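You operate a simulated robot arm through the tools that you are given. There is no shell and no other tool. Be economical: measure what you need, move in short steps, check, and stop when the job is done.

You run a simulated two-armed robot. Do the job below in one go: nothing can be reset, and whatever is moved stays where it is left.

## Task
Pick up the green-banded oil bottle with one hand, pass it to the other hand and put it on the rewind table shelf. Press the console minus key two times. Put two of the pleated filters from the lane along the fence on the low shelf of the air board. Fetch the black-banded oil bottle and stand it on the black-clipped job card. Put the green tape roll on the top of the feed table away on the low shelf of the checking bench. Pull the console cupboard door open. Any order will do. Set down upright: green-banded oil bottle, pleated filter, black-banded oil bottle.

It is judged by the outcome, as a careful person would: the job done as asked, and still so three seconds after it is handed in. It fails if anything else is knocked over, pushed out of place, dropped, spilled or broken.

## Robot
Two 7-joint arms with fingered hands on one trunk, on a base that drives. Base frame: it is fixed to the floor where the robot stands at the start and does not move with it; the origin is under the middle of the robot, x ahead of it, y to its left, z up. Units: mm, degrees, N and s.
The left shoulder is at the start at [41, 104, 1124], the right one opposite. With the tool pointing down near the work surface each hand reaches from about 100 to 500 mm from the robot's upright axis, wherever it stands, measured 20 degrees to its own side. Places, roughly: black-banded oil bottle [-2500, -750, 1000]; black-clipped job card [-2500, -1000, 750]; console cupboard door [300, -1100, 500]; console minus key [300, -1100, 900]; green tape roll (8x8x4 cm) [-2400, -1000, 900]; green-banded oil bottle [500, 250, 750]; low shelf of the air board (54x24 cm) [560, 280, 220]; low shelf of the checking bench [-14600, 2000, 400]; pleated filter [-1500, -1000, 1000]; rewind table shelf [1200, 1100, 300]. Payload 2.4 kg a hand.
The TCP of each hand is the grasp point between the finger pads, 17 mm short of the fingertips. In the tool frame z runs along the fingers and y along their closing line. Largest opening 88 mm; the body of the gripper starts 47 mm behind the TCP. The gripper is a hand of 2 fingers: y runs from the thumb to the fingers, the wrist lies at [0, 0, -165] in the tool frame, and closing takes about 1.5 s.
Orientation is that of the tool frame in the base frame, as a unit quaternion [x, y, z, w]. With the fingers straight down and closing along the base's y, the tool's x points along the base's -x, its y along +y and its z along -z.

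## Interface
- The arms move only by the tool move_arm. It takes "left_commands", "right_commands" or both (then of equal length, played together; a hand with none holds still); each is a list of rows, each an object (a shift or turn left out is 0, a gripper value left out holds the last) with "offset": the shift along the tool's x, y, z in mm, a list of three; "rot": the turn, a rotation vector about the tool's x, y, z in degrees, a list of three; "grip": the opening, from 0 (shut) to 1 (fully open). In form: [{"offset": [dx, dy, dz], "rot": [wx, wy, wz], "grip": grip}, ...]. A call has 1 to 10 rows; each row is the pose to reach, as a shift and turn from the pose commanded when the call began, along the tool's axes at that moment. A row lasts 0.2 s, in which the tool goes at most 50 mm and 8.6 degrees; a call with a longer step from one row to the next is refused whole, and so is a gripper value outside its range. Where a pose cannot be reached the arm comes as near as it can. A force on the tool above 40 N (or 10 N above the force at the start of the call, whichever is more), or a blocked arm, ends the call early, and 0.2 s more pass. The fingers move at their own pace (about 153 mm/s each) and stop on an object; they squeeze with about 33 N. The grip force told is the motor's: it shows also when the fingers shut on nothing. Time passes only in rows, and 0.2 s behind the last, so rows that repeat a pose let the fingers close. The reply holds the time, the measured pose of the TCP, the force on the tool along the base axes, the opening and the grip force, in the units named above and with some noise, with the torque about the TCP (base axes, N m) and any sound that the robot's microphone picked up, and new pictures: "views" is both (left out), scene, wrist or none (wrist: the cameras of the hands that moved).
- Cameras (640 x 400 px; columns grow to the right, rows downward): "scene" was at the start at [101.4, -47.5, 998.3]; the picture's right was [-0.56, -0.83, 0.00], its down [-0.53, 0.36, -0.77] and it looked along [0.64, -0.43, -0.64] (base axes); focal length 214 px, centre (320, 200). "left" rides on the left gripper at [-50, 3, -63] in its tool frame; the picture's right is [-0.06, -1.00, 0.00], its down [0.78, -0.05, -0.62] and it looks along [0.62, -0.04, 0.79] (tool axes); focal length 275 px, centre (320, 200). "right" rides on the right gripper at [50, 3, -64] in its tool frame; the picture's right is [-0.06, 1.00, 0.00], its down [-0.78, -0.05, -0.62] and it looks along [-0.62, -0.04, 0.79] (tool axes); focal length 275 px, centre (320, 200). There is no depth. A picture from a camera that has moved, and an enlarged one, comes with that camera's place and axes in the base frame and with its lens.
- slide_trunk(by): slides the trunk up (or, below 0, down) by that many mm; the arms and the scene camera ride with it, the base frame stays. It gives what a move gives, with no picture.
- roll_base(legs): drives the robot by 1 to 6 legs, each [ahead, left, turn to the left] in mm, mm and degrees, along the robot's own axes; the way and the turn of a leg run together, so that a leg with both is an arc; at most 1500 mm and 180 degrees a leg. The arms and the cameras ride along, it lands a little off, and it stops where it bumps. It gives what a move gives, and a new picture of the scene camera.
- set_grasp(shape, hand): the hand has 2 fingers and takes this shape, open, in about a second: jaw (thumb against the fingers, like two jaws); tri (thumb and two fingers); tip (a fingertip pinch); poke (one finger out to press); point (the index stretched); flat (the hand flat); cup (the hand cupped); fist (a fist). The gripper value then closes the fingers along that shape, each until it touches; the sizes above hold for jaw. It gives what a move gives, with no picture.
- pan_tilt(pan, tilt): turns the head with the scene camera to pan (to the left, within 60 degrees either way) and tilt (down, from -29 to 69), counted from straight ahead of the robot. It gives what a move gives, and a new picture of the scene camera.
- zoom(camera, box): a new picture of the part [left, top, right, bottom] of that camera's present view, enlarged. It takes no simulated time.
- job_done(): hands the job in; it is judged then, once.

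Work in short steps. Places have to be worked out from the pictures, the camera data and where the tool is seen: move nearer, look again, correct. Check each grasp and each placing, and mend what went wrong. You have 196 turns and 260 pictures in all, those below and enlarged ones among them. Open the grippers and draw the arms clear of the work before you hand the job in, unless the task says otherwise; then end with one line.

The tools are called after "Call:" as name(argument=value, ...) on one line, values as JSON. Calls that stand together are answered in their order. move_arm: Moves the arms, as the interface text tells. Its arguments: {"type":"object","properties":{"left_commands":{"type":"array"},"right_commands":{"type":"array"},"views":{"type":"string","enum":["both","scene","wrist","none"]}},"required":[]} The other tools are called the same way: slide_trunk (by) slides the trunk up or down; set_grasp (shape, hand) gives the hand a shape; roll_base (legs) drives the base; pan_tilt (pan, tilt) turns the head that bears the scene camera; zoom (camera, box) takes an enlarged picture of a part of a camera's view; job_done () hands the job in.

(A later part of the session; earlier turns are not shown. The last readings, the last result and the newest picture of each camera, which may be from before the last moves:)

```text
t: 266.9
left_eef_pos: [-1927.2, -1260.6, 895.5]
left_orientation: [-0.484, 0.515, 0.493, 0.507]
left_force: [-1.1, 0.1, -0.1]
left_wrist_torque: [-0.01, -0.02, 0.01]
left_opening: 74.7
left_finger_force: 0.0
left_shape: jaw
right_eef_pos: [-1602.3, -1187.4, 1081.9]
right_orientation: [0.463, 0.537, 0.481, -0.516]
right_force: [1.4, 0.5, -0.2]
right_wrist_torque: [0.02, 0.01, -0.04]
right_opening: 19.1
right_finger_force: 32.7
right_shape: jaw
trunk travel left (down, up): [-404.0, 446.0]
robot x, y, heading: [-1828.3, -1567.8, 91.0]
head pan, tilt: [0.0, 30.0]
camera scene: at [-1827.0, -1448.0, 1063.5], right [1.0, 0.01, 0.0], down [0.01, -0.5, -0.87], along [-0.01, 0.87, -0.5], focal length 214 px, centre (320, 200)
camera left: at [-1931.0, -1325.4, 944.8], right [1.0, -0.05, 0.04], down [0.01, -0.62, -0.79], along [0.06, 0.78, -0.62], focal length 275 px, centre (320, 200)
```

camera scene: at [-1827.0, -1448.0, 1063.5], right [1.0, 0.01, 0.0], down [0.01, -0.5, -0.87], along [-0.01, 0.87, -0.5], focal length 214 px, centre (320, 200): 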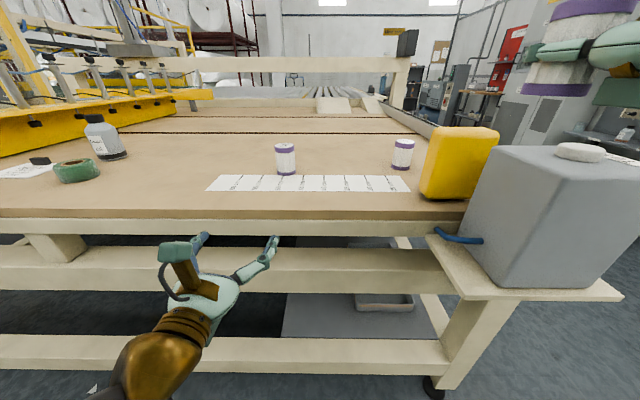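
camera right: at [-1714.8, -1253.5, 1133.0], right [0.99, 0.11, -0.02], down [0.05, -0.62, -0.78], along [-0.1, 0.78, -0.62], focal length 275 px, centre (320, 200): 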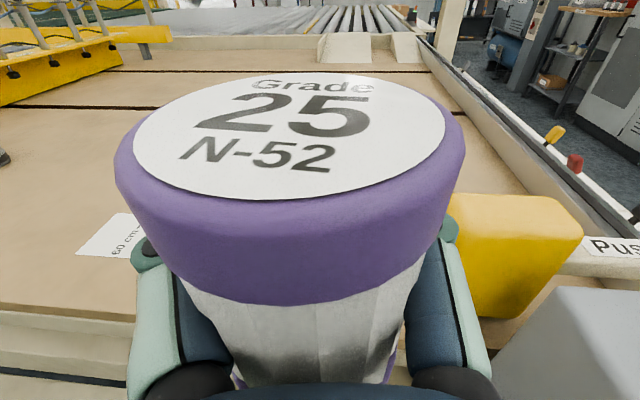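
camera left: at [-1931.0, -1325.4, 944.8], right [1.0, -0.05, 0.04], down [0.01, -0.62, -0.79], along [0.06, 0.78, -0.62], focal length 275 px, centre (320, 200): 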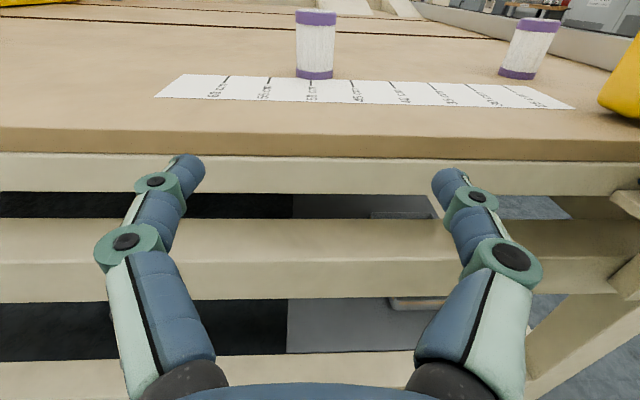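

Filter A base front ≈ y -950. Drive 160 mm ahead, then look.

Call:
roll_base(legs=[[155, 0, 0]])

Call:
move_arm(left_commands=[{"offset": [5, 0, 30]}, {"offset": [8, 0, 60]}])

```text
t: 268.3
left_eef_pos: [-1930.3, -1105.8, 895.6]
left_orientation: [-0.484, 0.515, 0.494, 0.506]
left_force: [-0.4, 0.8, -0.9]
left_wrist_torque: [-0.01, -0.04, -0.01]
left_opening: 74.9
left_finger_force: 0.0
left_shape: jaw
right_eef_pos: [-1605.0, -1032.2, 1081.7]
right_orientation: [0.464, 0.536, 0.481, -0.516]
right_force: [0.2, 0.1, -0.6]
right_wrist_torque: [0.04, 0.01, -0.02]
right_opening: 19.0
right_finger_force: 33.1
right_shape: jaw
trunk travel left (down, up): [-404.0, 446.0]
robot x, y, heading: [-1830.3, -1413.8, 90.9]
head pan, tilt: [0.0, 30.0]
camera scene: at [-1829.5, -1293.3, 1063.5], right [1.0, 0.02, 0.0], down [0.01, -0.5, -0.87], along [-0.01, 0.87, -0.5], focal length 214 px, centre (320, 200)
```

scene: 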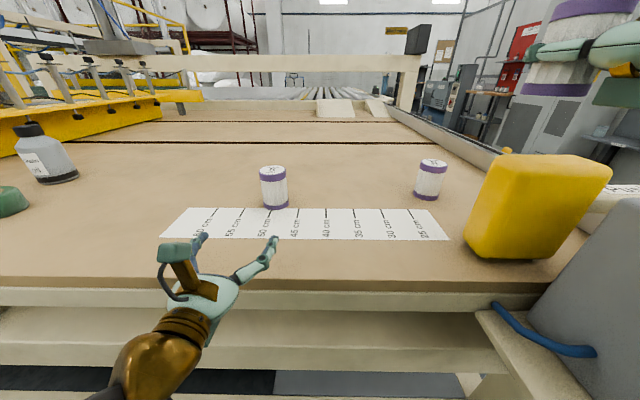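

```text
t: 268.9
left_eef_pos: [-1929.9, -1046.5, 886.6]
left_orientation: [-0.484, 0.515, 0.494, 0.506]
left_force: [-0.1, -0.4, 0.4]
left_wrist_torque: [-0.03, 0.01, -0.01]
left_opening: 74.6
left_finger_force: 0.0
left_shape: jaw
right_eef_pos: [-1605.7, -1032.7, 1082.0]
right_orientation: [0.464, 0.536, 0.481, -0.515]
right_force: [0.7, 0.4, -0.4]
right_wrist_torque: [0.02, 0.01, -0.02]
right_opening: 18.8
right_finger_force: 32.3
right_shape: jaw
trunk travel left (down, up): [-404.0, 446.0]
robot x, y, heading: [-1824.0, -1415.2, 91.2]
head pan, tilt: [0.0, 30.0]
camera scene: at [-1829.5, -1293.3, 1063.5], right [1.0, 0.02, 0.0], down [0.01, -0.5, -0.87], along [-0.01, 0.87, -0.5], focal length 214 px, centre (320, 200)
camera left: at [-1933.7, -1110.5, 937.2], right [1.0, -0.04, 0.04], down [0.01, -0.62, -0.79], along [0.06, 0.78, -0.62], focal length 275 px, centre (320, 200)
```

scene: 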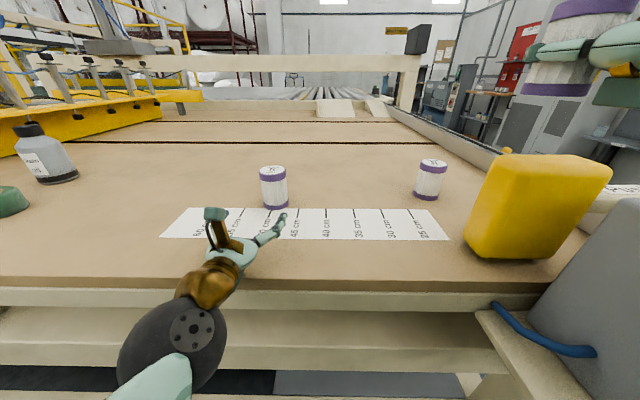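
left: 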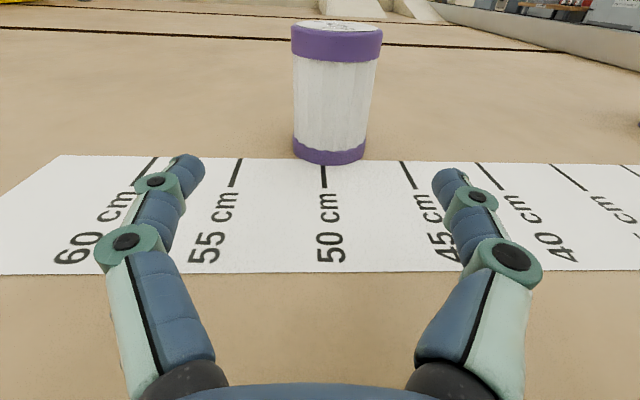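

Aligned; advance 106 mm, close, and lift.

Call:
move_arm(left_commands=[{"offset": [0, -3, 40]}, {"offset": [0, -6, 80]}, {"offset": [0, -6, 106]}, {"offset": [0, -6, 106], "grip": 0}, {"offset": [0, -6, 106]}, {"offset": [0, -6, 106]}, {"offset": [0, -6, 106]}, {"offset": [0, -6, 106]}, {"offset": [-30, -6, 106]}, {"offset": [-70, -6, 106]}])

```text
t: 271.0
left_eef_pos: [-1968.9, -942.3, 920.3]
left_orientation: [-0.432, 0.568, 0.539, 0.447]
left_force: [0.1, 1.2, -1.4]
left_wrist_torque: [-0.01, -0.03, 0.0]
left_opening: 40.2
left_finger_force: 33.2
left_shape: jaw
right_eef_pos: [-1605.2, -1031.2, 1081.0]
right_orientation: [0.464, 0.537, 0.48, -0.516]
right_force: [-0.7, -0.8, -1.3]
right_wrist_torque: [0.01, 0.01, 0.01]
right_opening: 19.0
right_finger_force: 33.2
right_shape: jaw
trunk travel left (down, up): [-404.0, 446.0]
robot x, y, heading: [-1824.3, -1412.6, 90.7]
head pan, tilt: [0.0, 30.0]
stopped in row 10 (left hand): the arm was blocked; the commanded pose is now the measured one
camera scene: at [-1829.5, -1291.7, 1062.9], right [1.0, 0.01, 0.0], down [0.01, -0.5, -0.87], along [-0.01, 0.87, -0.5], focal length 214 px, centre (320, 200)
camera left: at [-1963.3, -1005.3, 971.4], right [0.99, -0.04, -0.16], down [-0.15, -0.63, -0.76], along [-0.07, 0.78, -0.62], focal length 275 px, centre (320, 200)
```

scene: 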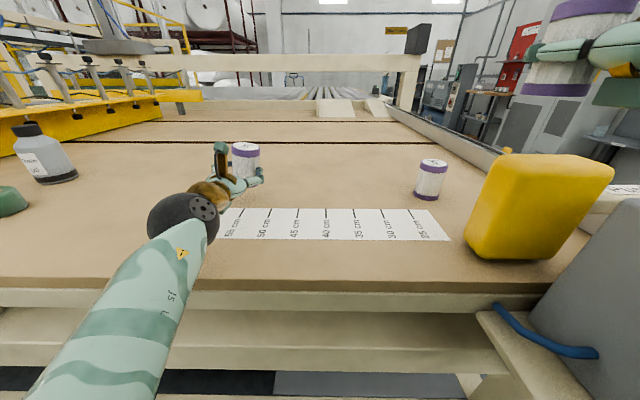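
left: 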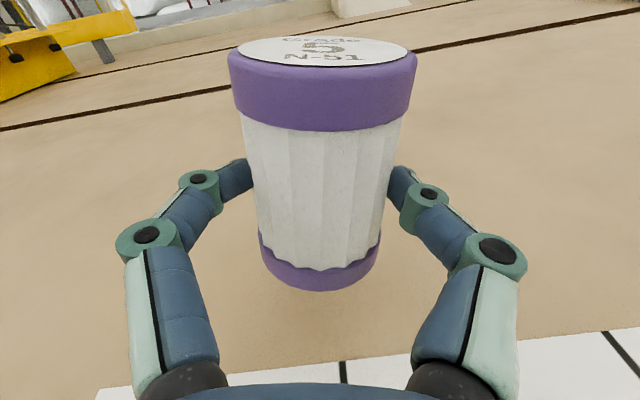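

Filter A (Grade 5) is gripped and off the table, though the arm hit a limit and rolled ~10°. I raise the trunk, then back away and straighten the left hand.

Call:
slide_trunk(by=120)

Call:
roll_base(legs=[[-350, 0, 0]])

Call:
move_arm(left_commands=[{"offset": [0, 30, 0]}, {"offset": [0, 60, 0]}, {"offset": [0, 100, 0]}, {"offset": [0, 140, 0]}])

```text
t: 272.5
left_eef_pos: [-1970.1, -942.0, 1041.4]
left_orientation: [-0.433, 0.567, 0.538, 0.449]
left_force: [-0.6, 0.3, -0.5]
left_wrist_torque: [0.01, -0.01, 0.02]
left_opening: 40.2
left_finger_force: 33.2
left_shape: jaw
right_eef_pos: [-1604.8, -1030.9, 1201.0]
right_orientation: [0.463, 0.537, 0.48, -0.516]
right_force: [0.9, -0.8, -0.7]
right_wrist_torque: [0.03, 0.0, 0.02]
right_opening: 19.1
right_finger_force: 33.1
right_shape: jaw
trunk travel left (down, up): [-524.0, 326.0]
robot x, y, heading: [-1825.4, -1414.1, 91.1]
head pan, tilt: [0.0, 30.0]
```

```text
t: 274.8
left_eef_pos: [-1964.4, -1289.6, 1041.6]
left_orientation: [-0.432, 0.567, 0.539, 0.448]
left_force: [0.1, -0.7, -0.9]
left_wrist_torque: [-0.02, -0.02, -0.01]
left_opening: 40.3
left_finger_force: 33.2
left_shape: jaw
right_eef_pos: [-1600.6, -1377.4, 1200.8]
right_orientation: [0.463, 0.537, 0.48, -0.516]
right_force: [0.1, 0.2, -0.5]
right_wrist_torque: [0.02, -0.01, -0.03]
right_opening: 19.1
right_finger_force: 32.9
right_shape: jaw
trunk travel left (down, up): [-524.0, 326.0]
robot x, y, heading: [-1821.8, -1759.7, 90.9]
head pan, tilt: [0.0, 30.0]
camera scene: at [-1824.2, -1641.7, 1184.2], right [1.0, 0.02, 0.0], down [0.01, -0.5, -0.87], along [-0.01, 0.87, -0.5], focal length 214 px, centre (320, 200)
```

scene: 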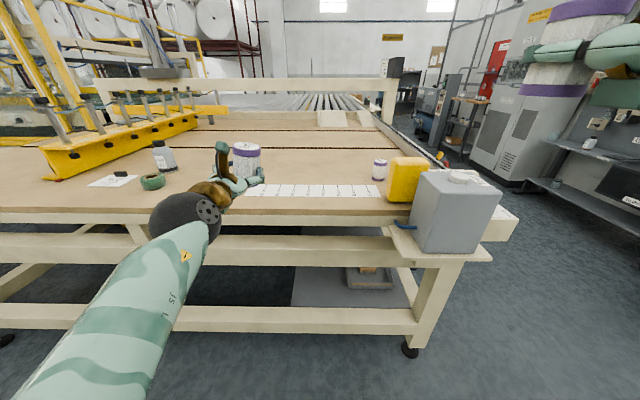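

```text
t: 275.8
left_eef_pos: [-2102.5, -1281.2, 1071.7]
left_orientation: [-0.434, 0.566, 0.539, 0.448]
left_force: [0.2, -0.4, -0.5]
left_wrist_torque: [0.0, 0.02, -0.02]
left_opening: 40.5
left_finger_force: 33.1
left_shape: jaw
right_eef_pos: [-1599.8, -1378.0, 1201.6]
right_orientation: [0.462, 0.538, 0.48, -0.517]
right_force: [0.2, -0.1, -1.4]
right_wrist_torque: [0.02, 0.04, -0.01]
right_opening: 18.8
right_finger_force: 33.0
right_shape: jaw
trunk travel left (down, up): [-524.0, 326.0]
robot x, y, heading: [-1821.4, -1763.0, 90.9]
head pan, tilt: [0.0, 30.0]
camera scene: at [-1824.7, -1641.3, 1184.2], right [1.0, 0.02, 0.0], down [0.01, -0.5, -0.87], along [-0.01, 0.87, -0.5], focal length 214 px, centre (320, 200)
camera left: at [-2095.8, -1345.4, 1120.7], right [0.99, -0.04, -0.16], down [-0.15, -0.63, -0.76], along [-0.07, 0.78, -0.62], focal length 275 px, centre (320, 200)
```

scene: 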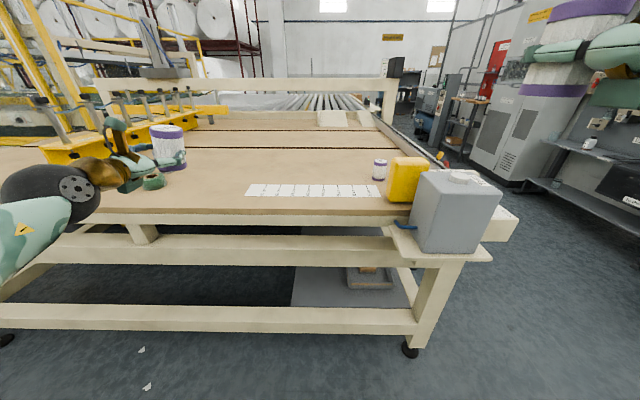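
left: 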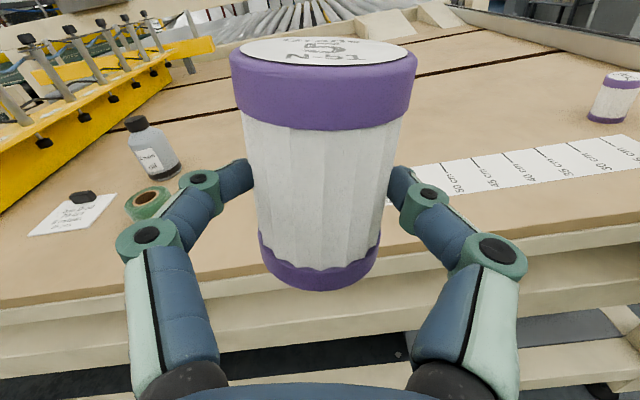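

I level the left hand, then drive to the air board: east, north up the aisle, and turn to face it.

Call:
move_arm(left_commands=[{"rot": [0, 0, -4.6]}, {"rot": [0, 0, -9.2]}, {"rot": [0, 0, -9.2]}], views="wrist")

Call:
roll_base(legs=[[0, -1060, 0], [1500, 0, 0], [480, 0, 0], [0, 0, -91]])

```text
t: 276.6
left_eef_pos: [-2101.2, -1282.8, 1069.7]
left_orientation: [-0.477, 0.53, 0.5, 0.491]
left_force: [-0.2, -0.1, -1.6]
left_wrist_torque: [0.01, 0.02, 0.02]
left_opening: 40.5
left_finger_force: 32.7
left_shape: jaw
right_eef_pos: [-1601.2, -1378.3, 1201.7]
right_orientation: [0.462, 0.538, 0.48, -0.516]
right_force: [-0.1, -0.5, -1.2]
right_wrist_torque: [0.02, 0.01, 0.0]
right_opening: 19.1
right_finger_force: 32.8
right_shape: jaw
trunk travel left (down, up): [-524.0, 326.0]
robot x, y, heading: [-1820.4, -1759.7, 91.0]
head pan, tilt: [0.0, 30.0]
camera left: at [-2102.9, -1346.2, 1123.0], right [1.0, -0.04, 0.0], down [-0.03, -0.63, -0.77], along [0.03, 0.77, -0.63], focal length 275 px, centre (320, 200)
```

left: 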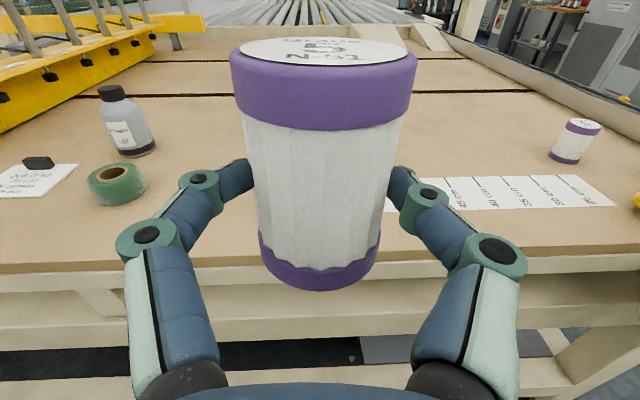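

```text
t: 295.5
left_eef_pos: [-319.1, 526.6, 1071.3]
left_orientation: [0.047, 0.712, -0.003, 0.701]
left_force: [-0.1, -0.7, -1.1]
left_wrist_torque: [0.02, 0.03, 0.02]
left_opening: 40.1
left_finger_force: 33.5
left_shape: jaw
right_eef_pos: [-429.5, 28.0, 1201.9]
right_orientation: [0.708, 0.042, 0.705, -0.015]
right_force: [-0.5, -0.3, -0.3]
right_wrist_torque: [-0.01, -0.04, 0.0]
right_opening: 19.4
right_finger_force: 32.8
right_shape: jaw
trunk travel left (down, up): [-524.0, 326.0]
robot x, y, heading: [-805.3, 263.1, -0.7]
head pan, tilt: [0.0, 30.0]
camera scene: at [-687.3, 259.5, 1184.2], right [-0.01, -1.0, 0.0], down [-0.5, 0.01, -0.87], along [0.87, -0.01, -0.5], focal length 214 px, centre (320, 200)
```

scene: 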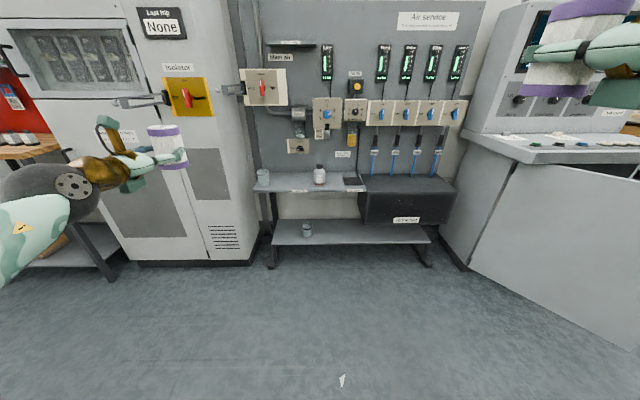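

Low shelf: front edge x≈402, top z≈230; jar at about [490, 327]. I'll set the right filter at y≈80 and the left at y≈205. First lower the trunk and both hands here in free space.

Call:
slide_trunk(by=-400)

Call:
slide_trunk(by=-120)

Call:
move_arm(right_commands=[{"offset": [-45, 0, 5]}, {"offset": [-90, 0, 10]}, {"offset": [-135, 0, 15]}, {"offset": [-180, 0, 20]}, {"offset": [-225, 0, 30]}, {"offset": [-270, 0, 40]}], views="scene")

```text
t: 299.3
left_eef_pos: [-319.5, 524.7, 671.6]
left_orientation: [0.047, 0.711, -0.003, 0.701]
left_force: [0.1, 0.5, -1.6]
left_wrist_torque: [-0.03, 0.01, -0.03]
left_opening: 39.8
left_finger_force: 32.7
left_shape: jaw
right_eef_pos: [-406.7, 27.8, 732.8]
right_orientation: [0.774, 0.04, 0.632, -0.02]
right_force: [-0.4, -0.2, -1.3]
right_wrist_torque: [-0.03, -0.03, 0.01]
right_opening: 19.3
right_finger_force: 32.9
right_shape: jaw
trunk travel left (down, up): [-124.0, 726.0]
robot x, y, heading: [-804.3, 258.1, -0.9]
head pan, tilt: [0.0, 30.0]
```

```text
t: 301.0
left_eef_pos: [-320.2, 533.6, 597.3]
left_orientation: [0.043, 0.697, -0.008, 0.716]
left_force: [-0.4, -0.3, -0.9]
left_wrist_torque: [-0.01, 0.02, -0.01]
left_opening: 39.9
left_finger_force: 33.4
left_shape: jaw
right_eef_pos: [-400.9, 33.4, 623.8]
right_orientation: [0.799, 0.054, 0.598, -0.009]
right_force: [0.1, -0.5, 0.3]
right_wrist_torque: [0.03, -0.01, -0.02]
right_opening: 19.1
right_finger_force: 33.0
right_shape: jaw
trunk travel left (down, up): [-33.0, 817.0]
robot x, y, heading: [-804.4, 261.1, -0.6]
head pan, tilt: [0.0, 30.0]
stopped: the arm was blocked; the commanded pose is now the measured one
```

```text
t: 301.6
left_eef_pos: [-318.9, 532.8, 599.9]
left_orientation: [0.043, 0.698, -0.006, 0.715]
left_force: [-0.2, 0.3, -1.0]
left_wrist_torque: [0.04, 0.04, -0.01]
left_opening: 39.9
left_finger_force: 33.1
left_shape: jaw
right_eef_pos: [-365.1, 28.2, 614.1]
right_orientation: [0.732, 0.054, 0.679, -0.002]
right_force: [-0.2, -0.6, -1.1]
right_wrist_torque: [0.0, -0.02, 0.0]
right_opening: 19.0
right_finger_force: 33.5
right_shape: jaw
trunk travel left (down, up): [-33.0, 817.0]
robot x, y, heading: [-802.7, 260.3, -0.5]
head pan, tilt: [0.0, 30.0]
stopped in row 2 (right hand): the arm was blocked; the commanded pose is now the measured one
camera scene: at [-666.5, 267.1, 702.6], right [-0.01, -1.0, 0.01], down [-0.5, -0.01, -0.86], along [0.86, -0.02, -0.5], focal length 214 px, centre (320, 200)
```

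scene: 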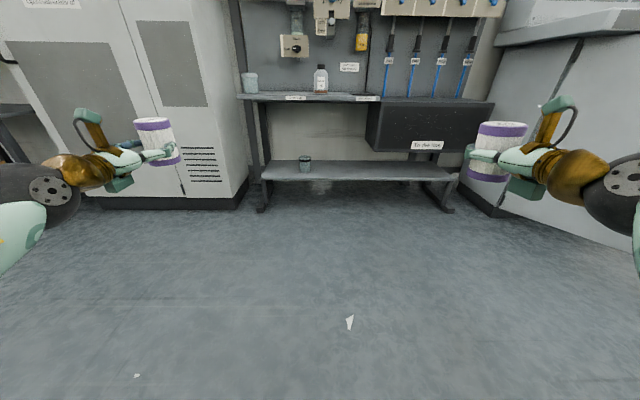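

The arms are folding against something at the lowest trunk position. I raise the trunk a bit, and reach the right hand forward and down.

Call:
slide_trunk(by=60)

Call:
move_arm(right_commands=[{"offset": [-20, 0, 15], "rot": [0, 2, 0]}, {"offset": [-50, 0, 25], "rot": [0, 4.3, 0]}, {"offset": [-90, 0, 30], "rot": [0, 4.3, 0]}, {"offset": [-130, 0, 30], "rot": [0, 4.3, 0]}, {"offset": [-170, 0, 30], "rot": [0, 4.3, 0]}], views="wrist")

```text
t: 302.6
left_eef_pos: [-320.6, 525.4, 654.0]
left_orientation: [0.047, 0.699, -0.001, 0.713]
left_force: [-0.2, 0.3, -1.2]
left_wrist_torque: [-0.02, -0.01, -0.01]
left_opening: 39.8
left_finger_force: 33.0
left_shape: jaw
right_eef_pos: [-369.2, 21.7, 658.6]
right_orientation: [0.738, 0.053, 0.673, -0.009]
right_force: [0.9, -0.2, -0.9]
right_wrist_torque: [0.0, -0.02, 0.02]
right_opening: 19.1
right_finger_force: 33.5
right_shape: jaw
trunk travel left (down, up): [-93.0, 757.0]
robot x, y, heading: [-802.6, 260.9, -0.8]
head pan, tilt: [0.0, 30.0]
```

```text
t: 303.8
left_eef_pos: [-320.8, 525.8, 654.9]
left_orientation: [0.047, 0.699, 0.0, 0.714]
left_force: [0.1, 0.6, -0.9]
left_wrist_torque: [0.02, 0.01, 0.01]
left_opening: 40.2
left_finger_force: 33.0
left_shape: jaw
right_eef_pos: [-355.3, 10.2, 486.1]
right_orientation: [0.711, 0.051, 0.701, -0.01]
right_force: [0.2, -0.5, -0.7]
right_wrist_torque: [-0.01, -0.02, -0.01]
right_opening: 18.7
right_finger_force: 32.7
right_shape: jaw
trunk travel left (down, up): [-93.0, 757.0]
robot x, y, heading: [-803.2, 261.9, -0.7]
head pan, tilt: [0.0, 30.0]
camera right: at [-417.6, 3.1, 537.1], right [0.09, -1.0, 0.0], down [-0.63, -0.05, -0.78], along [0.77, 0.07, -0.63], focal length 275 px, centre (320, 200)
```

right: 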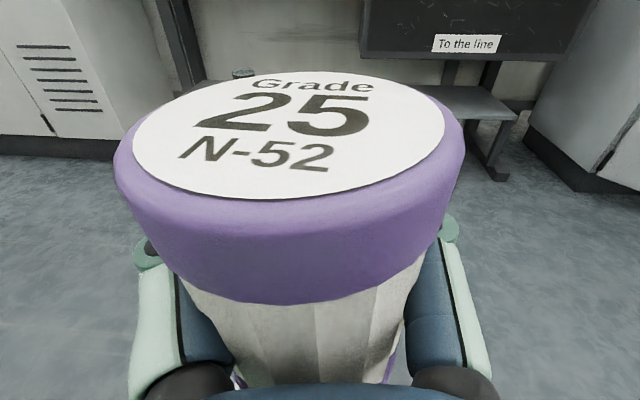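

That works. I lower both hands further and pull the left one back closer to the body.

Call:
move_arm(right_commands=[{"offset": [-30, 0, 0]}, {"offset": [-60, 0, 0]}, {"offset": [-90, 0, 0]}, {"offset": [-110, 0, 0]}, {"offset": [-110, 0, 0]}], left_commands=[{"offset": [10, 0, -35]}, {"offset": [20, 0, -70]}, {"offset": [30, 0, -105]}, {"offset": [40, 0, -140]}, {"offset": [40, 0, -170]}], views="scene")

Call:
slide_trunk(by=-80)

```text
t: 305.0
left_eef_pos: [-488.3, 539.1, 609.6]
left_orientation: [0.047, 0.699, -0.002, 0.714]
left_force: [-0.3, 0.4, -0.9]
left_wrist_torque: [-0.01, 0.0, -0.01]
left_opening: 40.2
left_finger_force: 33.1
left_shape: jaw
right_eef_pos: [-355.3, 4.6, 384.2]
right_orientation: [0.711, 0.051, 0.702, -0.011]
right_force: [-0.1, 0.2, -0.6]
right_wrist_torque: [-0.01, -0.02, 0.01]
right_opening: 18.7
right_finger_force: 33.3
right_shape: jaw
right hand out of reach, approached as far as the arm can: row 4, 5
trunk travel left (down, up): [-93.0, 757.0]
robot x, y, heading: [-804.2, 262.1, -0.9]
head pan, tilt: [0.0, 30.0]
camera scene: at [-672.0, 259.3, 753.7], right [-0.01, -1.0, 0.0], down [-0.5, 0.01, -0.87], along [0.87, -0.01, -0.5], focal length 214 px, centre (320, 200)
```

scene: 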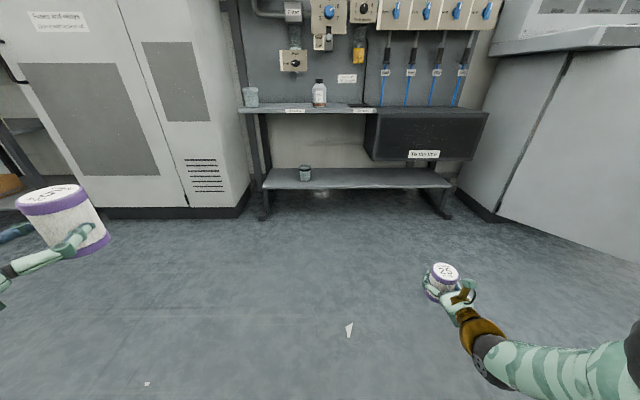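

```text
t: 306.2
left_eef_pos: [-488.6, 540.5, 531.5]
left_orientation: [0.047, 0.699, -0.001, 0.714]
left_force: [-1.1, 1.0, -1.6]
left_wrist_torque: [0.03, -0.04, 0.02]
left_opening: 39.7
left_finger_force: 33.0
left_shape: jaw
right_eef_pos: [-356.1, 6.3, 303.1]
right_orientation: [0.711, 0.05, 0.701, -0.009]
right_force: [0.2, 0.2, -0.9]
right_wrist_torque: [0.01, -0.04, 0.0]
right_opening: 18.8
right_finger_force: 32.7
right_shape: jaw
trunk travel left (down, up): [-13.0, 837.0]
robot x, y, heading: [-807.2, 262.5, -0.8]
head pan, tilt: [0.0, 30.0]
```

Right filter's base is ~263 mm high. I pull the right hand in 80 mm (for downward reach), and drive toward the shelf.

Call:
move_arm(right_commands=[{"offset": [0, 0, -40]}, {"offset": [0, 0, -80]}], views="none")

Call:
roll_base(legs=[[650, 80, 0.8]])

```text
t: 306.8
left_eef_pos: [-488.4, 540.4, 530.8]
left_orientation: [0.047, 0.699, -0.001, 0.714]
left_force: [-0.4, -0.4, -0.3]
left_wrist_torque: [-0.03, -0.01, 0.02]
left_opening: 39.8
left_finger_force: 32.3
left_shape: jaw
right_eef_pos: [-435.7, 0.0, 307.7]
right_orientation: [0.711, 0.053, 0.701, -0.01]
right_force: [0.6, 0.5, -0.1]
right_wrist_torque: [-0.03, -0.03, -0.01]
right_opening: 18.5
right_finger_force: 32.8
right_shape: jaw
trunk travel left (down, up): [-13.0, 837.0]
robot x, y, heading: [-807.9, 261.6, -0.8]
head pan, tilt: [0.0, 30.0]
```

```text
t: 310.5
left_eef_pos: [177.2, 613.1, 530.7]
left_orientation: [0.047, 0.699, -0.001, 0.714]
left_force: [-0.4, 0.9, -1.3]
left_wrist_torque: [0.02, -0.04, -0.02]
left_opening: 39.7
left_finger_force: 33.0
left_shape: jaw
right_eef_pos: [232.1, 71.7, 306.2]
right_orientation: [0.711, 0.052, 0.701, -0.011]
right_force: [-0.3, 0.4, 0.0]
right_wrist_torque: [-0.02, 0.0, 0.0]
right_opening: 18.6
right_finger_force: 32.9
right_shape: jaw
trunk travel left (down, up): [-13.0, 837.0]
robot x, y, heading: [-138.8, 332.4, -0.5]
head pan, tilt: [0.0, 30.0]
camera scene: at [-1.2, 330.9, 677.1], right [-0.01, -1.0, 0.0], down [-0.5, 0.01, -0.87], along [0.87, -0.01, -0.5], focal length 214 px, centre (320, 200)
```

scene: 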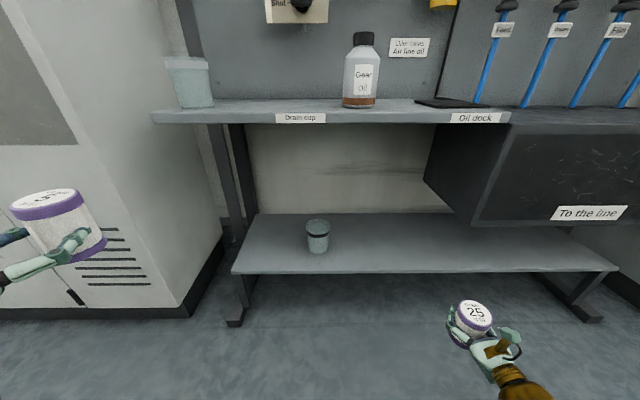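

I lower and retract the left hand a bit more so it clears the deck edge, then move in 245 mm.

Call:
move_arm(left_commands=[{"offset": [40, 0, -20]}, {"offset": [80, 0, -40]}], views="none")

Call:
roll_base(legs=[[240, 5, 0]])

```text
t: 311.1
left_eef_pos: [139.7, 620.4, 448.3]
left_orientation: [0.047, 0.699, -0.001, 0.714]
left_force: [-0.3, 0.2, -0.2]
left_wrist_torque: [0.02, 0.03, 0.0]
left_opening: 39.5
left_finger_force: 33.0
left_shape: jaw
right_eef_pos: [230.5, 71.3, 306.5]
right_orientation: [0.711, 0.051, 0.701, -0.01]
right_force: [-0.4, -0.2, -0.4]
right_wrist_torque: [0.0, -0.03, -0.04]
right_opening: 18.6
right_finger_force: 33.2
right_shape: jaw
trunk travel left (down, up): [-13.0, 837.0]
robot x, y, heading: [-140.1, 327.0, -0.7]
head pan, tilt: [0.0, 30.0]
```

```text
t: 312.8
left_eef_pos: [369.6, 623.9, 448.7]
left_orientation: [0.046, 0.699, -0.001, 0.713]
left_force: [-0.2, 1.1, -1.3]
left_wrist_torque: [-0.02, -0.01, -0.02]
left_opening: 39.8
left_finger_force: 33.0
left_shape: jaw
right_eef_pos: [458.9, 74.0, 306.1]
right_orientation: [0.711, 0.052, 0.701, -0.011]
right_force: [-1.1, -0.2, -1.1]
right_wrist_torque: [0.01, -0.02, 0.01]
right_opening: 18.6
right_finger_force: 33.0
right_shape: jaw
trunk travel left (down, up): [-13.0, 837.0]
robot x, y, heading: [88.6, 336.7, -0.9]
head pan, tilt: [0.0, 30.0]
camera scene: at [227.3, 333.5, 677.1], right [-0.01, -1.0, 0.0], down [-0.5, 0.01, -0.87], along [0.87, -0.01, -0.5], focal length 214 px, centre (320, 200)
```

scene: 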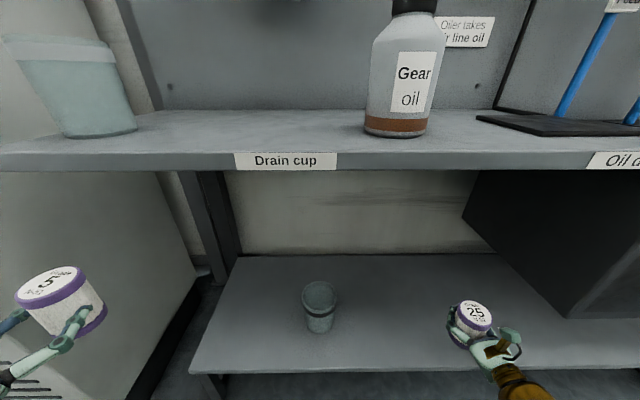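

The right filter is over the shelf; 30 mm further in, then lower it in small steps.

Call:
roll_base(legs=[[35, 0, 0]])

Call:
move_arm(right_commands=[{"offset": [-10, 0, 0]}, {"offset": [-18, 0, 0]}, {"offset": [-26, 0, 0]}])

```text
t: 313.7
left_eef_pos: [402.4, 623.9, 447.1]
left_orientation: [0.046, 0.699, 0.0, 0.713]
left_force: [-0.8, 0.9, -0.9]
left_wrist_torque: [0.01, 0.01, 0.01]
left_opening: 39.8
left_finger_force: 32.8
left_shape: jaw
right_eef_pos: [495.0, 74.5, 306.8]
right_orientation: [0.711, 0.052, 0.701, -0.012]
right_force: [0.2, 0.2, -0.2]
right_wrist_torque: [0.0, 0.02, 0.02]
right_opening: 18.3
right_finger_force: 32.6
right_shape: jaw
trunk travel left (down, up): [-13.0, 837.0]
robot x, y, heading: [122.9, 332.4, -0.5]
head pan, tilt: [0.0, 30.0]
camera scene: at [262.0, 333.2, 677.1], right [-0.01, -1.0, 0.0], down [-0.5, 0.01, -0.87], along [0.87, -0.01, -0.5], focal length 214 px, centre (320, 200)
```

scene: 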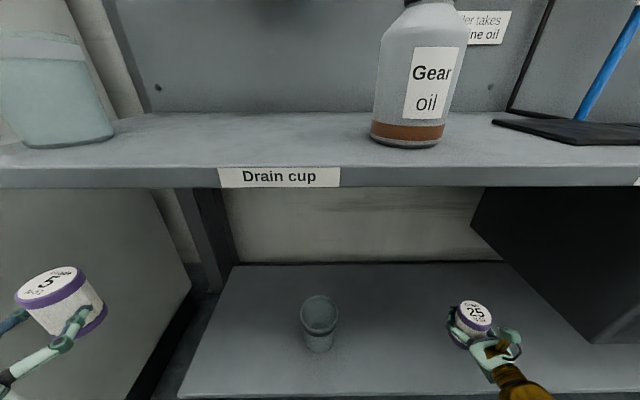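

```text
t: 314.5
left_eef_pos: [403.5, 624.2, 448.8]
left_orientation: [0.047, 0.699, 0.0, 0.714]
left_force: [0.0, -0.2, -0.9]
left_wrist_torque: [0.03, 0.02, -0.01]
left_opening: 39.9
left_finger_force: 32.6
left_shape: jaw
right_eef_pos: [492.9, 71.4, 279.9]
right_orientation: [0.711, 0.051, 0.701, -0.011]
right_force: [-0.1, 0.5, -0.3]
right_wrist_torque: [-0.01, -0.01, 0.0]
right_opening: 18.8
right_finger_force: 33.2
right_shape: jaw
trunk travel left (down, up): [-13.0, 837.0]
robot x, y, heading: [129.1, 335.3, -0.7]
head pan, tilt: [0.0, 30.0]
camera scene: at [262.0, 333.2, 677.1], right [-0.01, -1.0, 0.0], down [-0.5, 0.01, -0.87], along [0.87, -0.01, -0.5], focal length 214 px, centre (320, 200)
camera right: at [431.6, 65.7, 331.2], right [0.09, -1.0, 0.0], down [-0.63, -0.05, -0.78], along [0.77, 0.07, -0.63], focal length 275 px, centre (320, 200)
```

scene: 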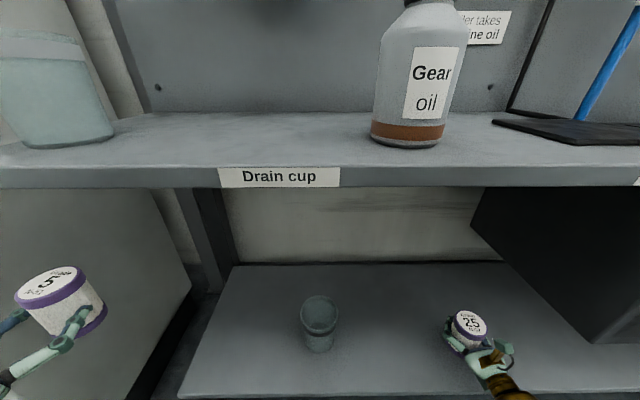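
right: 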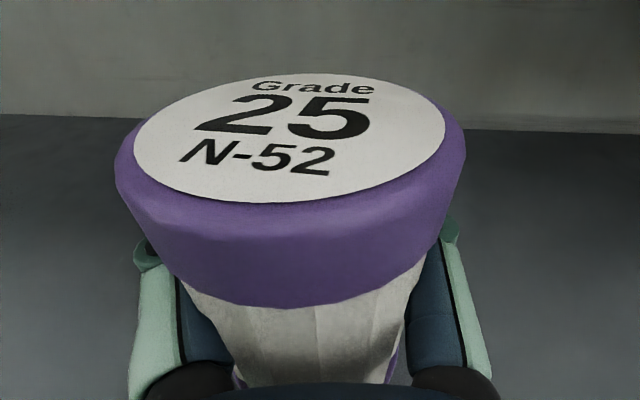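

Continue lowering gently toward contact (expected near z 270).

Call:
move_arm(right_commands=[{"offset": [-4, 0, 0]}, {"offset": [-7, 0, 0]}, {"offset": [-10, 0, 0]}], views="none")

Call:
move_arm(right_commands=[{"offset": [-3, 0, 0]}, {"offset": [-6, 0, 0]}], views="none")

```text
t: 315.3
left_eef_pos: [402.7, 623.1, 449.3]
left_orientation: [0.046, 0.699, 0.0, 0.714]
left_force: [-0.3, -0.4, -0.1]
left_wrist_torque: [0.01, 0.01, -0.01]
left_opening: 39.8
left_finger_force: 33.3
left_shape: jaw
right_eef_pos: [493.9, 72.7, 272.7]
right_orientation: [0.711, 0.053, 0.701, -0.012]
right_force: [0.8, -0.4, -0.4]
right_wrist_torque: [-0.01, -0.03, -0.01]
right_opening: 18.3
right_finger_force: 33.2
right_shape: jaw
trunk travel left (down, up): [-13.0, 837.0]
robot x, y, heading: [123.0, 335.4, -0.9]
head pan, tilt: [0.0, 30.0]
```

```text
t: 315.9
left_eef_pos: [402.9, 623.2, 448.6]
left_orientation: [0.046, 0.699, -0.001, 0.713]
left_force: [-0.3, 0.8, -1.1]
left_wrist_torque: [-0.03, 0.02, 0.03]
left_opening: 39.7
left_finger_force: 33.1
left_shape: jaw
right_eef_pos: [493.9, 72.5, 271.6]
right_orientation: [0.711, 0.053, 0.701, -0.013]
right_force: [-0.1, 0.1, -1.4]
right_wrist_torque: [-0.02, -0.04, 0.0]
right_opening: 18.6
right_finger_force: 33.2
right_shape: jaw
right hand out of reach, approached as far as the arm can: row 1, 2
trunk travel left (down, up): [-13.0, 837.0]
robot x, y, heading: [124.1, 334.1, -0.3]
head pan, tilt: [0.0, 30.0]
```

Reach limit without contact; I use the remaining trunk travel a little at a time.

Call:
slide_trunk(by=-5)

Call:
slide_trunk(by=-4)

Call:
slide_trunk(by=-4)

```text
t: 316.4
left_eef_pos: [402.8, 623.4, 443.5]
left_orientation: [0.046, 0.699, -0.001, 0.714]
left_force: [0.3, -0.2, 0.0]
left_wrist_torque: [-0.02, 0.0, -0.01]
left_opening: 39.6
left_finger_force: 32.8
left_shape: jaw
right_eef_pos: [494.3, 72.8, 267.4]
right_orientation: [0.711, 0.052, 0.701, -0.011]
right_force: [0.0, 0.6, -1.0]
right_wrist_torque: [0.0, -0.05, -0.01]
right_opening: 18.5
right_finger_force: 33.4
right_shape: jaw
trunk travel left (down, up): [-8.0, 842.0]
robot x, y, heading: [123.4, 333.3, -0.6]
head pan, tilt: [0.0, 30.0]
```

```text
t: 316.9
left_eef_pos: [404.0, 623.5, 440.5]
left_orientation: [0.046, 0.699, 0.0, 0.714]
left_force: [-0.2, -0.6, -0.6]
left_wrist_torque: [-0.01, -0.05, 0.01]
left_opening: 39.5
left_finger_force: 32.6
left_shape: jaw
right_eef_pos: [495.3, 72.6, 264.6]
right_orientation: [0.711, 0.053, 0.701, -0.011]
right_force: [-0.2, 0.3, -1.1]
right_wrist_torque: [0.0, -0.03, -0.02]
right_opening: 18.4
right_finger_force: 33.4
right_shape: jaw
trunk travel left (down, up): [-4.0, 846.0]
robot x, y, heading: [120.7, 335.5, -0.5]
head pan, tilt: [0.0, 30.0]
```

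```text
t: 317.5
left_eef_pos: [403.0, 623.4, 436.3]
left_orientation: [0.046, 0.699, 0.001, 0.714]
left_force: [0.2, 0.5, 0.1]
left_wrist_torque: [-0.03, 0.07, -0.02]
left_opening: 39.7
left_finger_force: 32.4
left_shape: jaw
right_eef_pos: [495.1, 72.4, 259.8]
right_orientation: [0.711, 0.051, 0.701, -0.011]
right_force: [-0.6, 0.6, -1.4]
right_wrist_torque: [-0.03, -0.03, 0.0]
right_opening: 18.6
right_finger_force: 32.9
right_shape: jaw
trunk travel left (down, up): [0.0, 850.0]
robot x, y, heading: [123.1, 330.5, -0.4]
head pan, tilt: [0.0, 30.0]
```

Still no contact; I look closely at the gap under the filter.

Call:
zoom(camera="scene", box=[400, 270, 560, 400])

```text
3.08 times, centred on (480, 335) of scene
camera zoom: at [262.8, 333.2, 664.9], right [-0.01, -1.0, 0.0], down [-0.5, 0.01, -0.87], along [0.87, -0.01, -0.5], focal length 660 px, centre (-172, -215)
```

zoom: 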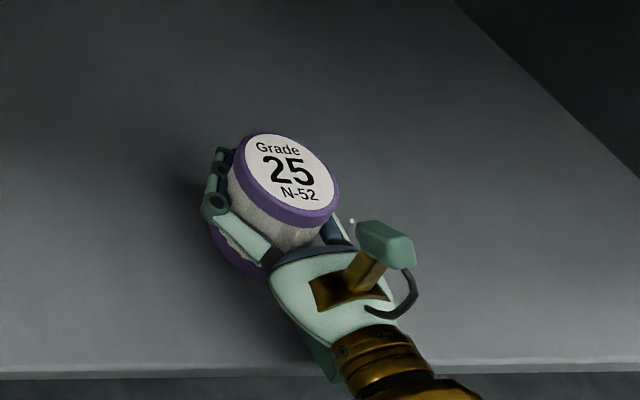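

A small gap remains. I pull the hand in 45 mm while moving the base forward by the same amount to gain downward reach.

Call:
move_arm(right_commands=[{"offset": [4, 0, -45]}], views="none")

Call:
roll_base(legs=[[40, 0, 0]])

Call:
move_arm(right_commands=[{"offset": [-4, 0, 0]}, {"offset": [-8, 0, 0]}, {"offset": [-11, 0, 0]}], views="scene")

```text
t: 317.9
left_eef_pos: [403.0, 623.9, 436.4]
left_orientation: [0.046, 0.699, 0.0, 0.714]
left_force: [-0.5, 0.4, -0.6]
left_wrist_torque: [-0.03, 0.04, -0.03]
left_opening: 39.5
left_finger_force: 32.7
left_shape: jaw
right_eef_pos: [449.8, 70.0, 259.6]
right_orientation: [0.711, 0.053, 0.701, -0.011]
right_force: [-0.7, -1.0, -1.3]
right_wrist_torque: [0.0, 0.01, 0.0]
right_opening: 18.5
right_finger_force: 33.1
right_shape: jaw
trunk travel left (down, up): [0.0, 850.0]
robot x, y, heading: [126.4, 333.3, -0.2]
head pan, tilt: [0.0, 30.0]
```

```text
t: 318.7
left_eef_pos: [441.4, 623.0, 435.6]
left_orientation: [0.047, 0.699, -0.001, 0.714]
left_force: [-0.1, 0.3, -1.0]
left_wrist_torque: [0.02, 0.05, -0.03]
left_opening: 39.4
left_finger_force: 33.5
left_shape: jaw
right_eef_pos: [489.8, 68.6, 260.0]
right_orientation: [0.711, 0.053, 0.701, -0.011]
right_force: [0.4, -1.0, -1.2]
right_wrist_torque: [-0.01, -0.02, 0.0]
right_opening: 18.6
right_finger_force: 33.1
right_shape: jaw
trunk travel left (down, up): [0.0, 850.0]
robot x, y, heading: [163.7, 333.0, -0.6]
head pan, tilt: [0.0, 30.0]
camera scene: at [301.8, 332.7, 664.9], right [-0.01, -1.0, 0.0], down [-0.5, 0.01, -0.87], along [0.87, -0.01, -0.5], focal length 214 px, centre (320, 200)
```

scene: 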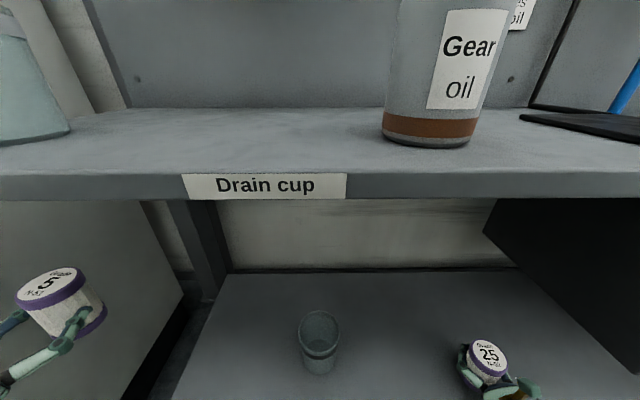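

```text
t: 319.5
left_eef_pos: [442.2, 622.7, 435.7]
left_orientation: [0.046, 0.699, -0.001, 0.713]
left_force: [0.9, -0.1, -0.5]
left_wrist_torque: [0.01, -0.02, -0.02]
left_opening: 39.7
left_finger_force: 32.8
left_shape: jaw
right_eef_pos: [487.7, 68.9, 251.9]
right_orientation: [0.711, 0.052, 0.701, -0.011]
right_force: [-0.8, -0.2, -1.5]
right_wrist_torque: [-0.05, 0.0, 0.0]
right_opening: 18.4
right_finger_force: 33.0
right_shape: jaw
right hand out of reach, approached as far as the arm can: row 3
trunk travel left (down, up): [0.0, 850.0]
robot x, y, heading: [164.1, 332.5, -0.5]
head pan, tilt: [0.0, 30.0]
camera scene: at [301.8, 332.7, 664.9], right [-0.01, -1.0, 0.0], down [-0.5, 0.01, -0.87], along [0.87, -0.01, -0.5], focal length 214 px, centre (320, 200)
```

scene: 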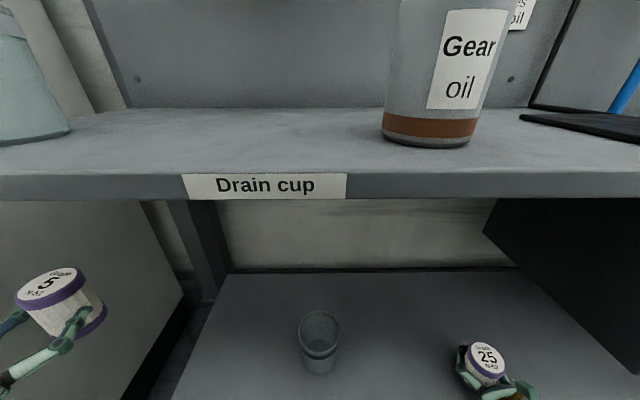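

Call:
zoom(camera="scene", box=[420, 310, 560, 400])

Call:
zoom(camera="right", box=[0, 0, 640, 400])

```text
4.44 times, centred on (490, 355) of scene
camera zoom: at [301.8, 332.7, 664.9], right [-0.01, -1.0, 0.0], down [-0.5, 0.01, -0.87], along [0.87, -0.01, -0.5], focal length 953 px, centre (-436, -489)
```

zoom: 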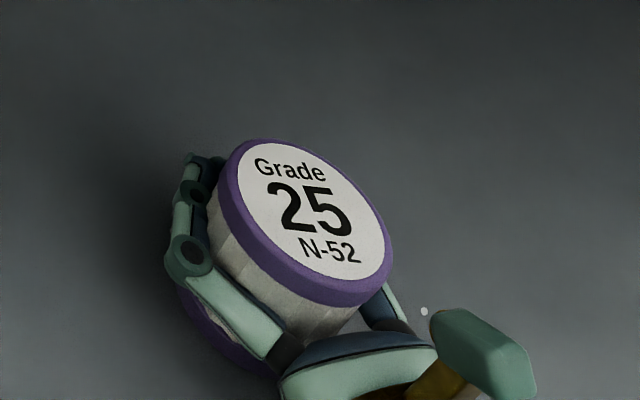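

```text
1.00 times, centred on (320, 200) of right (not enlarged: the box is as wide or as high as the picture)
camera zoom: at [426.7, 62.5, 303.9], right [0.09, -1.0, 0.0], down [-0.63, -0.05, -0.77], along [0.77, 0.07, -0.63], focal length 275 px, centre (320, 200)
```

zoom: 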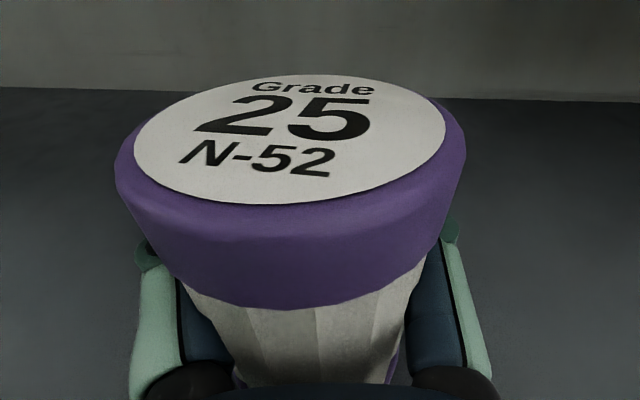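

The arm is simply at full stretch. Moving the hand closer to its shoulder laterally gives more reach, so I shift the filter to y≈150 and lower again.

Call:
move_arm(right_commands=[{"offset": [15, 0, 0]}, {"offset": [15, -40, 0]}, {"offset": [15, -80, 0]}, {"offset": [8, -80, 0]}, {"offset": [3, -80, 0]}, {"offset": [0, -80, 0]}], views="none")

Call:
move_arm(right_commands=[{"offset": [-4, 0, 0]}, {"offset": [-8, 0, 0]}, {"offset": [-12, 0, 0]}], views="none")

```text
t: 320.9
left_eef_pos: [441.0, 622.4, 439.3]
left_orientation: [0.047, 0.698, 0.0, 0.714]
left_force: [0.9, 0.8, -0.5]
left_wrist_torque: [0.0, 0.01, 0.0]
left_opening: 39.8
left_finger_force: 32.6
left_shape: jaw
right_eef_pos: [482.1, 145.7, 248.6]
right_orientation: [0.708, 0.053, 0.704, -0.01]
right_force: [-6.6, -2.6, 30.7]
right_wrist_torque: [0.45, 0.69, 0.16]
right_opening: 17.9
right_finger_force: 33.6
right_shape: jaw
trunk travel left (down, up): [0.0, 850.0]
robot x, y, heading: [161.2, 333.7, -0.8]
head pan, tilt: [0.0, 30.0]
```

```text
t: 321.3
left_eef_pos: [440.2, 623.9, 437.3]
left_orientation: [0.047, 0.699, -0.001, 0.714]
left_force: [0.1, -0.6, 0.1]
left_wrist_torque: [0.0, 0.02, 0.0]
left_opening: 39.7
left_finger_force: 33.2
left_shape: jaw
right_eef_pos: [482.2, 145.0, 250.0]
right_orientation: [0.705, 0.055, 0.707, -0.009]
right_force: [-3.8, 3.7, 26.1]
right_wrist_torque: [0.56, 0.64, -0.01]
right_opening: 18.2
right_finger_force: 32.9
right_shape: jaw
trunk travel left (down, up): [0.0, 850.0]
robot x, y, heading: [165.8, 336.0, -0.7]
head pan, tilt: [0.0, 30.0]
stopped in row 1 (right hand): the force on the tool passed its limit at 46 N (the readings are from after the stop); the commanded pose is now the measured one
```

Contact at z≈250. Ease up 3 mm, open, and withdraw.

Call:
move_arm(right_commands=[{"offset": [3, 0, 0]}, {"offset": [3, 0, 0], "grip": 1}, {"offset": [3, 0, 0]}, {"offset": [3, 0, 0]}, {"offset": [3, 0, 0]}, {"offset": [3, 0, -20]}, {"offset": [3, 0, -50]}, {"offset": [3, 0, -90]}])

```text
t: 323.1
left_eef_pos: [445.6, 619.7, 436.0]
left_orientation: [0.05, 0.702, 0.003, 0.71]
left_force: [-0.3, -0.1, -0.6]
left_wrist_torque: [-0.03, -0.01, 0.01]
left_opening: 39.9
left_finger_force: 32.9
left_shape: jaw
right_eef_pos: [402.9, 127.5, 248.8]
right_orientation: [0.704, 0.059, 0.708, -0.006]
right_force: [0.0, -0.6, -0.1]
right_wrist_torque: [0.04, -0.01, 0.02]
right_opening: 88.0
right_finger_force: 0.0
right_shape: jaw
trunk travel left (down, up): [0.0, 850.0]
robot x, y, heading: [163.4, 333.9, -0.6]
head pan, tilt: [0.0, 30.0]
camera scene: at [306.8, 328.0, 663.6], right [-0.01, -1.0, -0.01], down [-0.51, 0.01, -0.86], along [0.86, -0.01, -0.51], focal length 214 px, centre (320, 200)
camera right: at [339.0, 122.0, 298.6], right [0.09, -1.0, 0.01], down [-0.61, -0.07, -0.79], along [0.78, 0.06, -0.62], focal length 275 px, centre (320, 200)
```

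scene: 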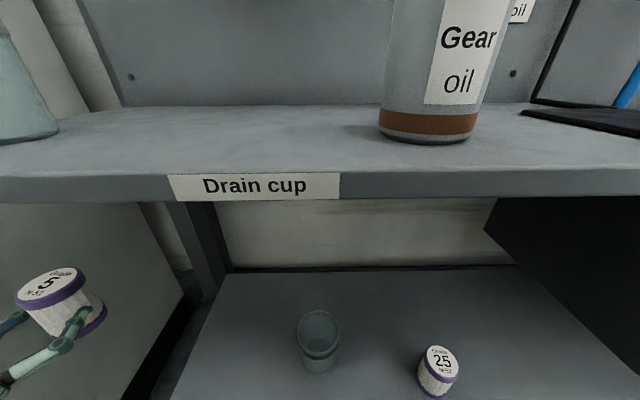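
right: 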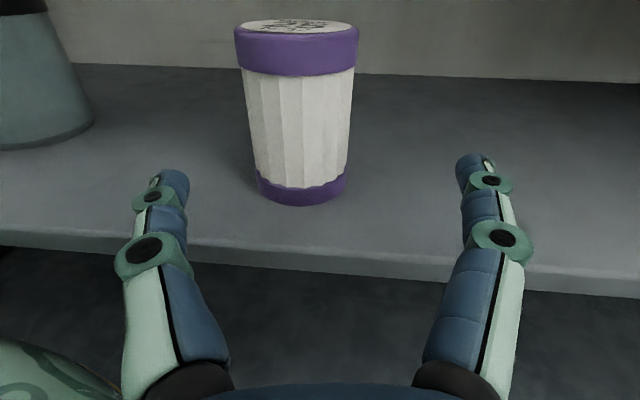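

Filter 25 stands upright at about [465, 141]. Now the left filter: I move it to y≈450 (clear of the jar), levelled, then lower.

Call:
move_arm(left_commands=[{"offset": [0, -40, 0], "rot": [0, 0, -1.5]}, {"offset": [0, -80, 0], "rot": [0, 0, -3.1]}, {"offset": [0, -120, 5], "rot": [0, 0, -3.1]}, {"offset": [0, -165, 15], "rot": [0, 0, -3.1]}, {"offset": [35, -165, 15], "rot": [0, 0, -3.1]}, {"offset": [75, -165, 15], "rot": [0, 0, -3.1]}, {"offset": [110, -165, 15], "rot": [0, 0, -3.1]}])

```text
t: 324.9
left_eef_pos: [462.7, 489.8, 321.2]
left_orientation: [0.035, 0.69, 0.007, 0.723]
left_force: [-0.1, 0.6, -0.6]
left_wrist_torque: [-0.01, -0.01, -0.01]
left_opening: 39.3
left_finger_force: 33.3
left_shape: jaw
right_eef_pos: [401.4, 123.5, 250.4]
right_orientation: [0.703, 0.067, 0.708, 0.0]
right_force: [1.0, 0.3, -0.3]
right_wrist_torque: [0.0, -0.01, 0.0]
right_opening: 88.1
right_finger_force: 0.1
right_shape: jaw
trunk travel left (down, up): [0.0, 850.0]
robot x, y, heading: [161.6, 333.5, -0.6]
head pan, tilt: [0.0, 30.0]
stopped in row 7 (left hand): the arm was blocked; the commanded pose is now the measured one
camera scene: at [303.3, 331.1, 663.8], right [-0.01, -1.0, 0.0], down [-0.5, 0.01, -0.86], along [0.86, -0.01, -0.5], focal length 214 px, centre (320, 200)
camera left: at [398.1, 492.0, 368.1], right [-0.04, -1.0, 0.0], down [-0.58, 0.02, -0.81], along [0.81, -0.04, -0.58], focal length 275 px, centre (320, 200)
```

scene: 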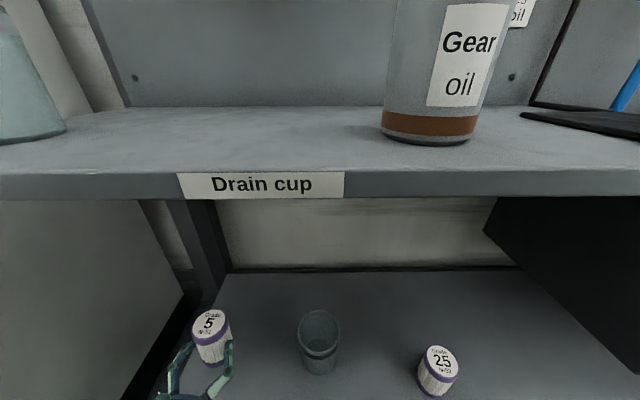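
left: 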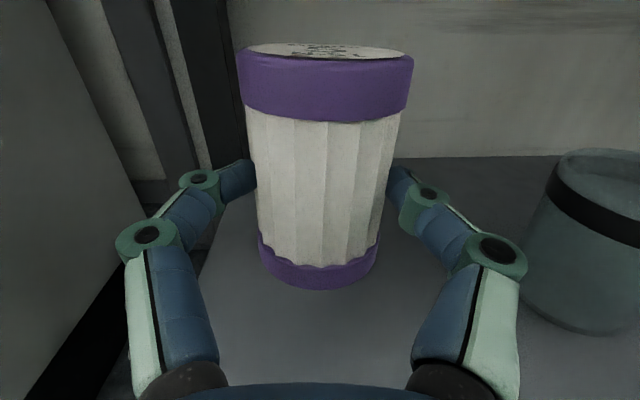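

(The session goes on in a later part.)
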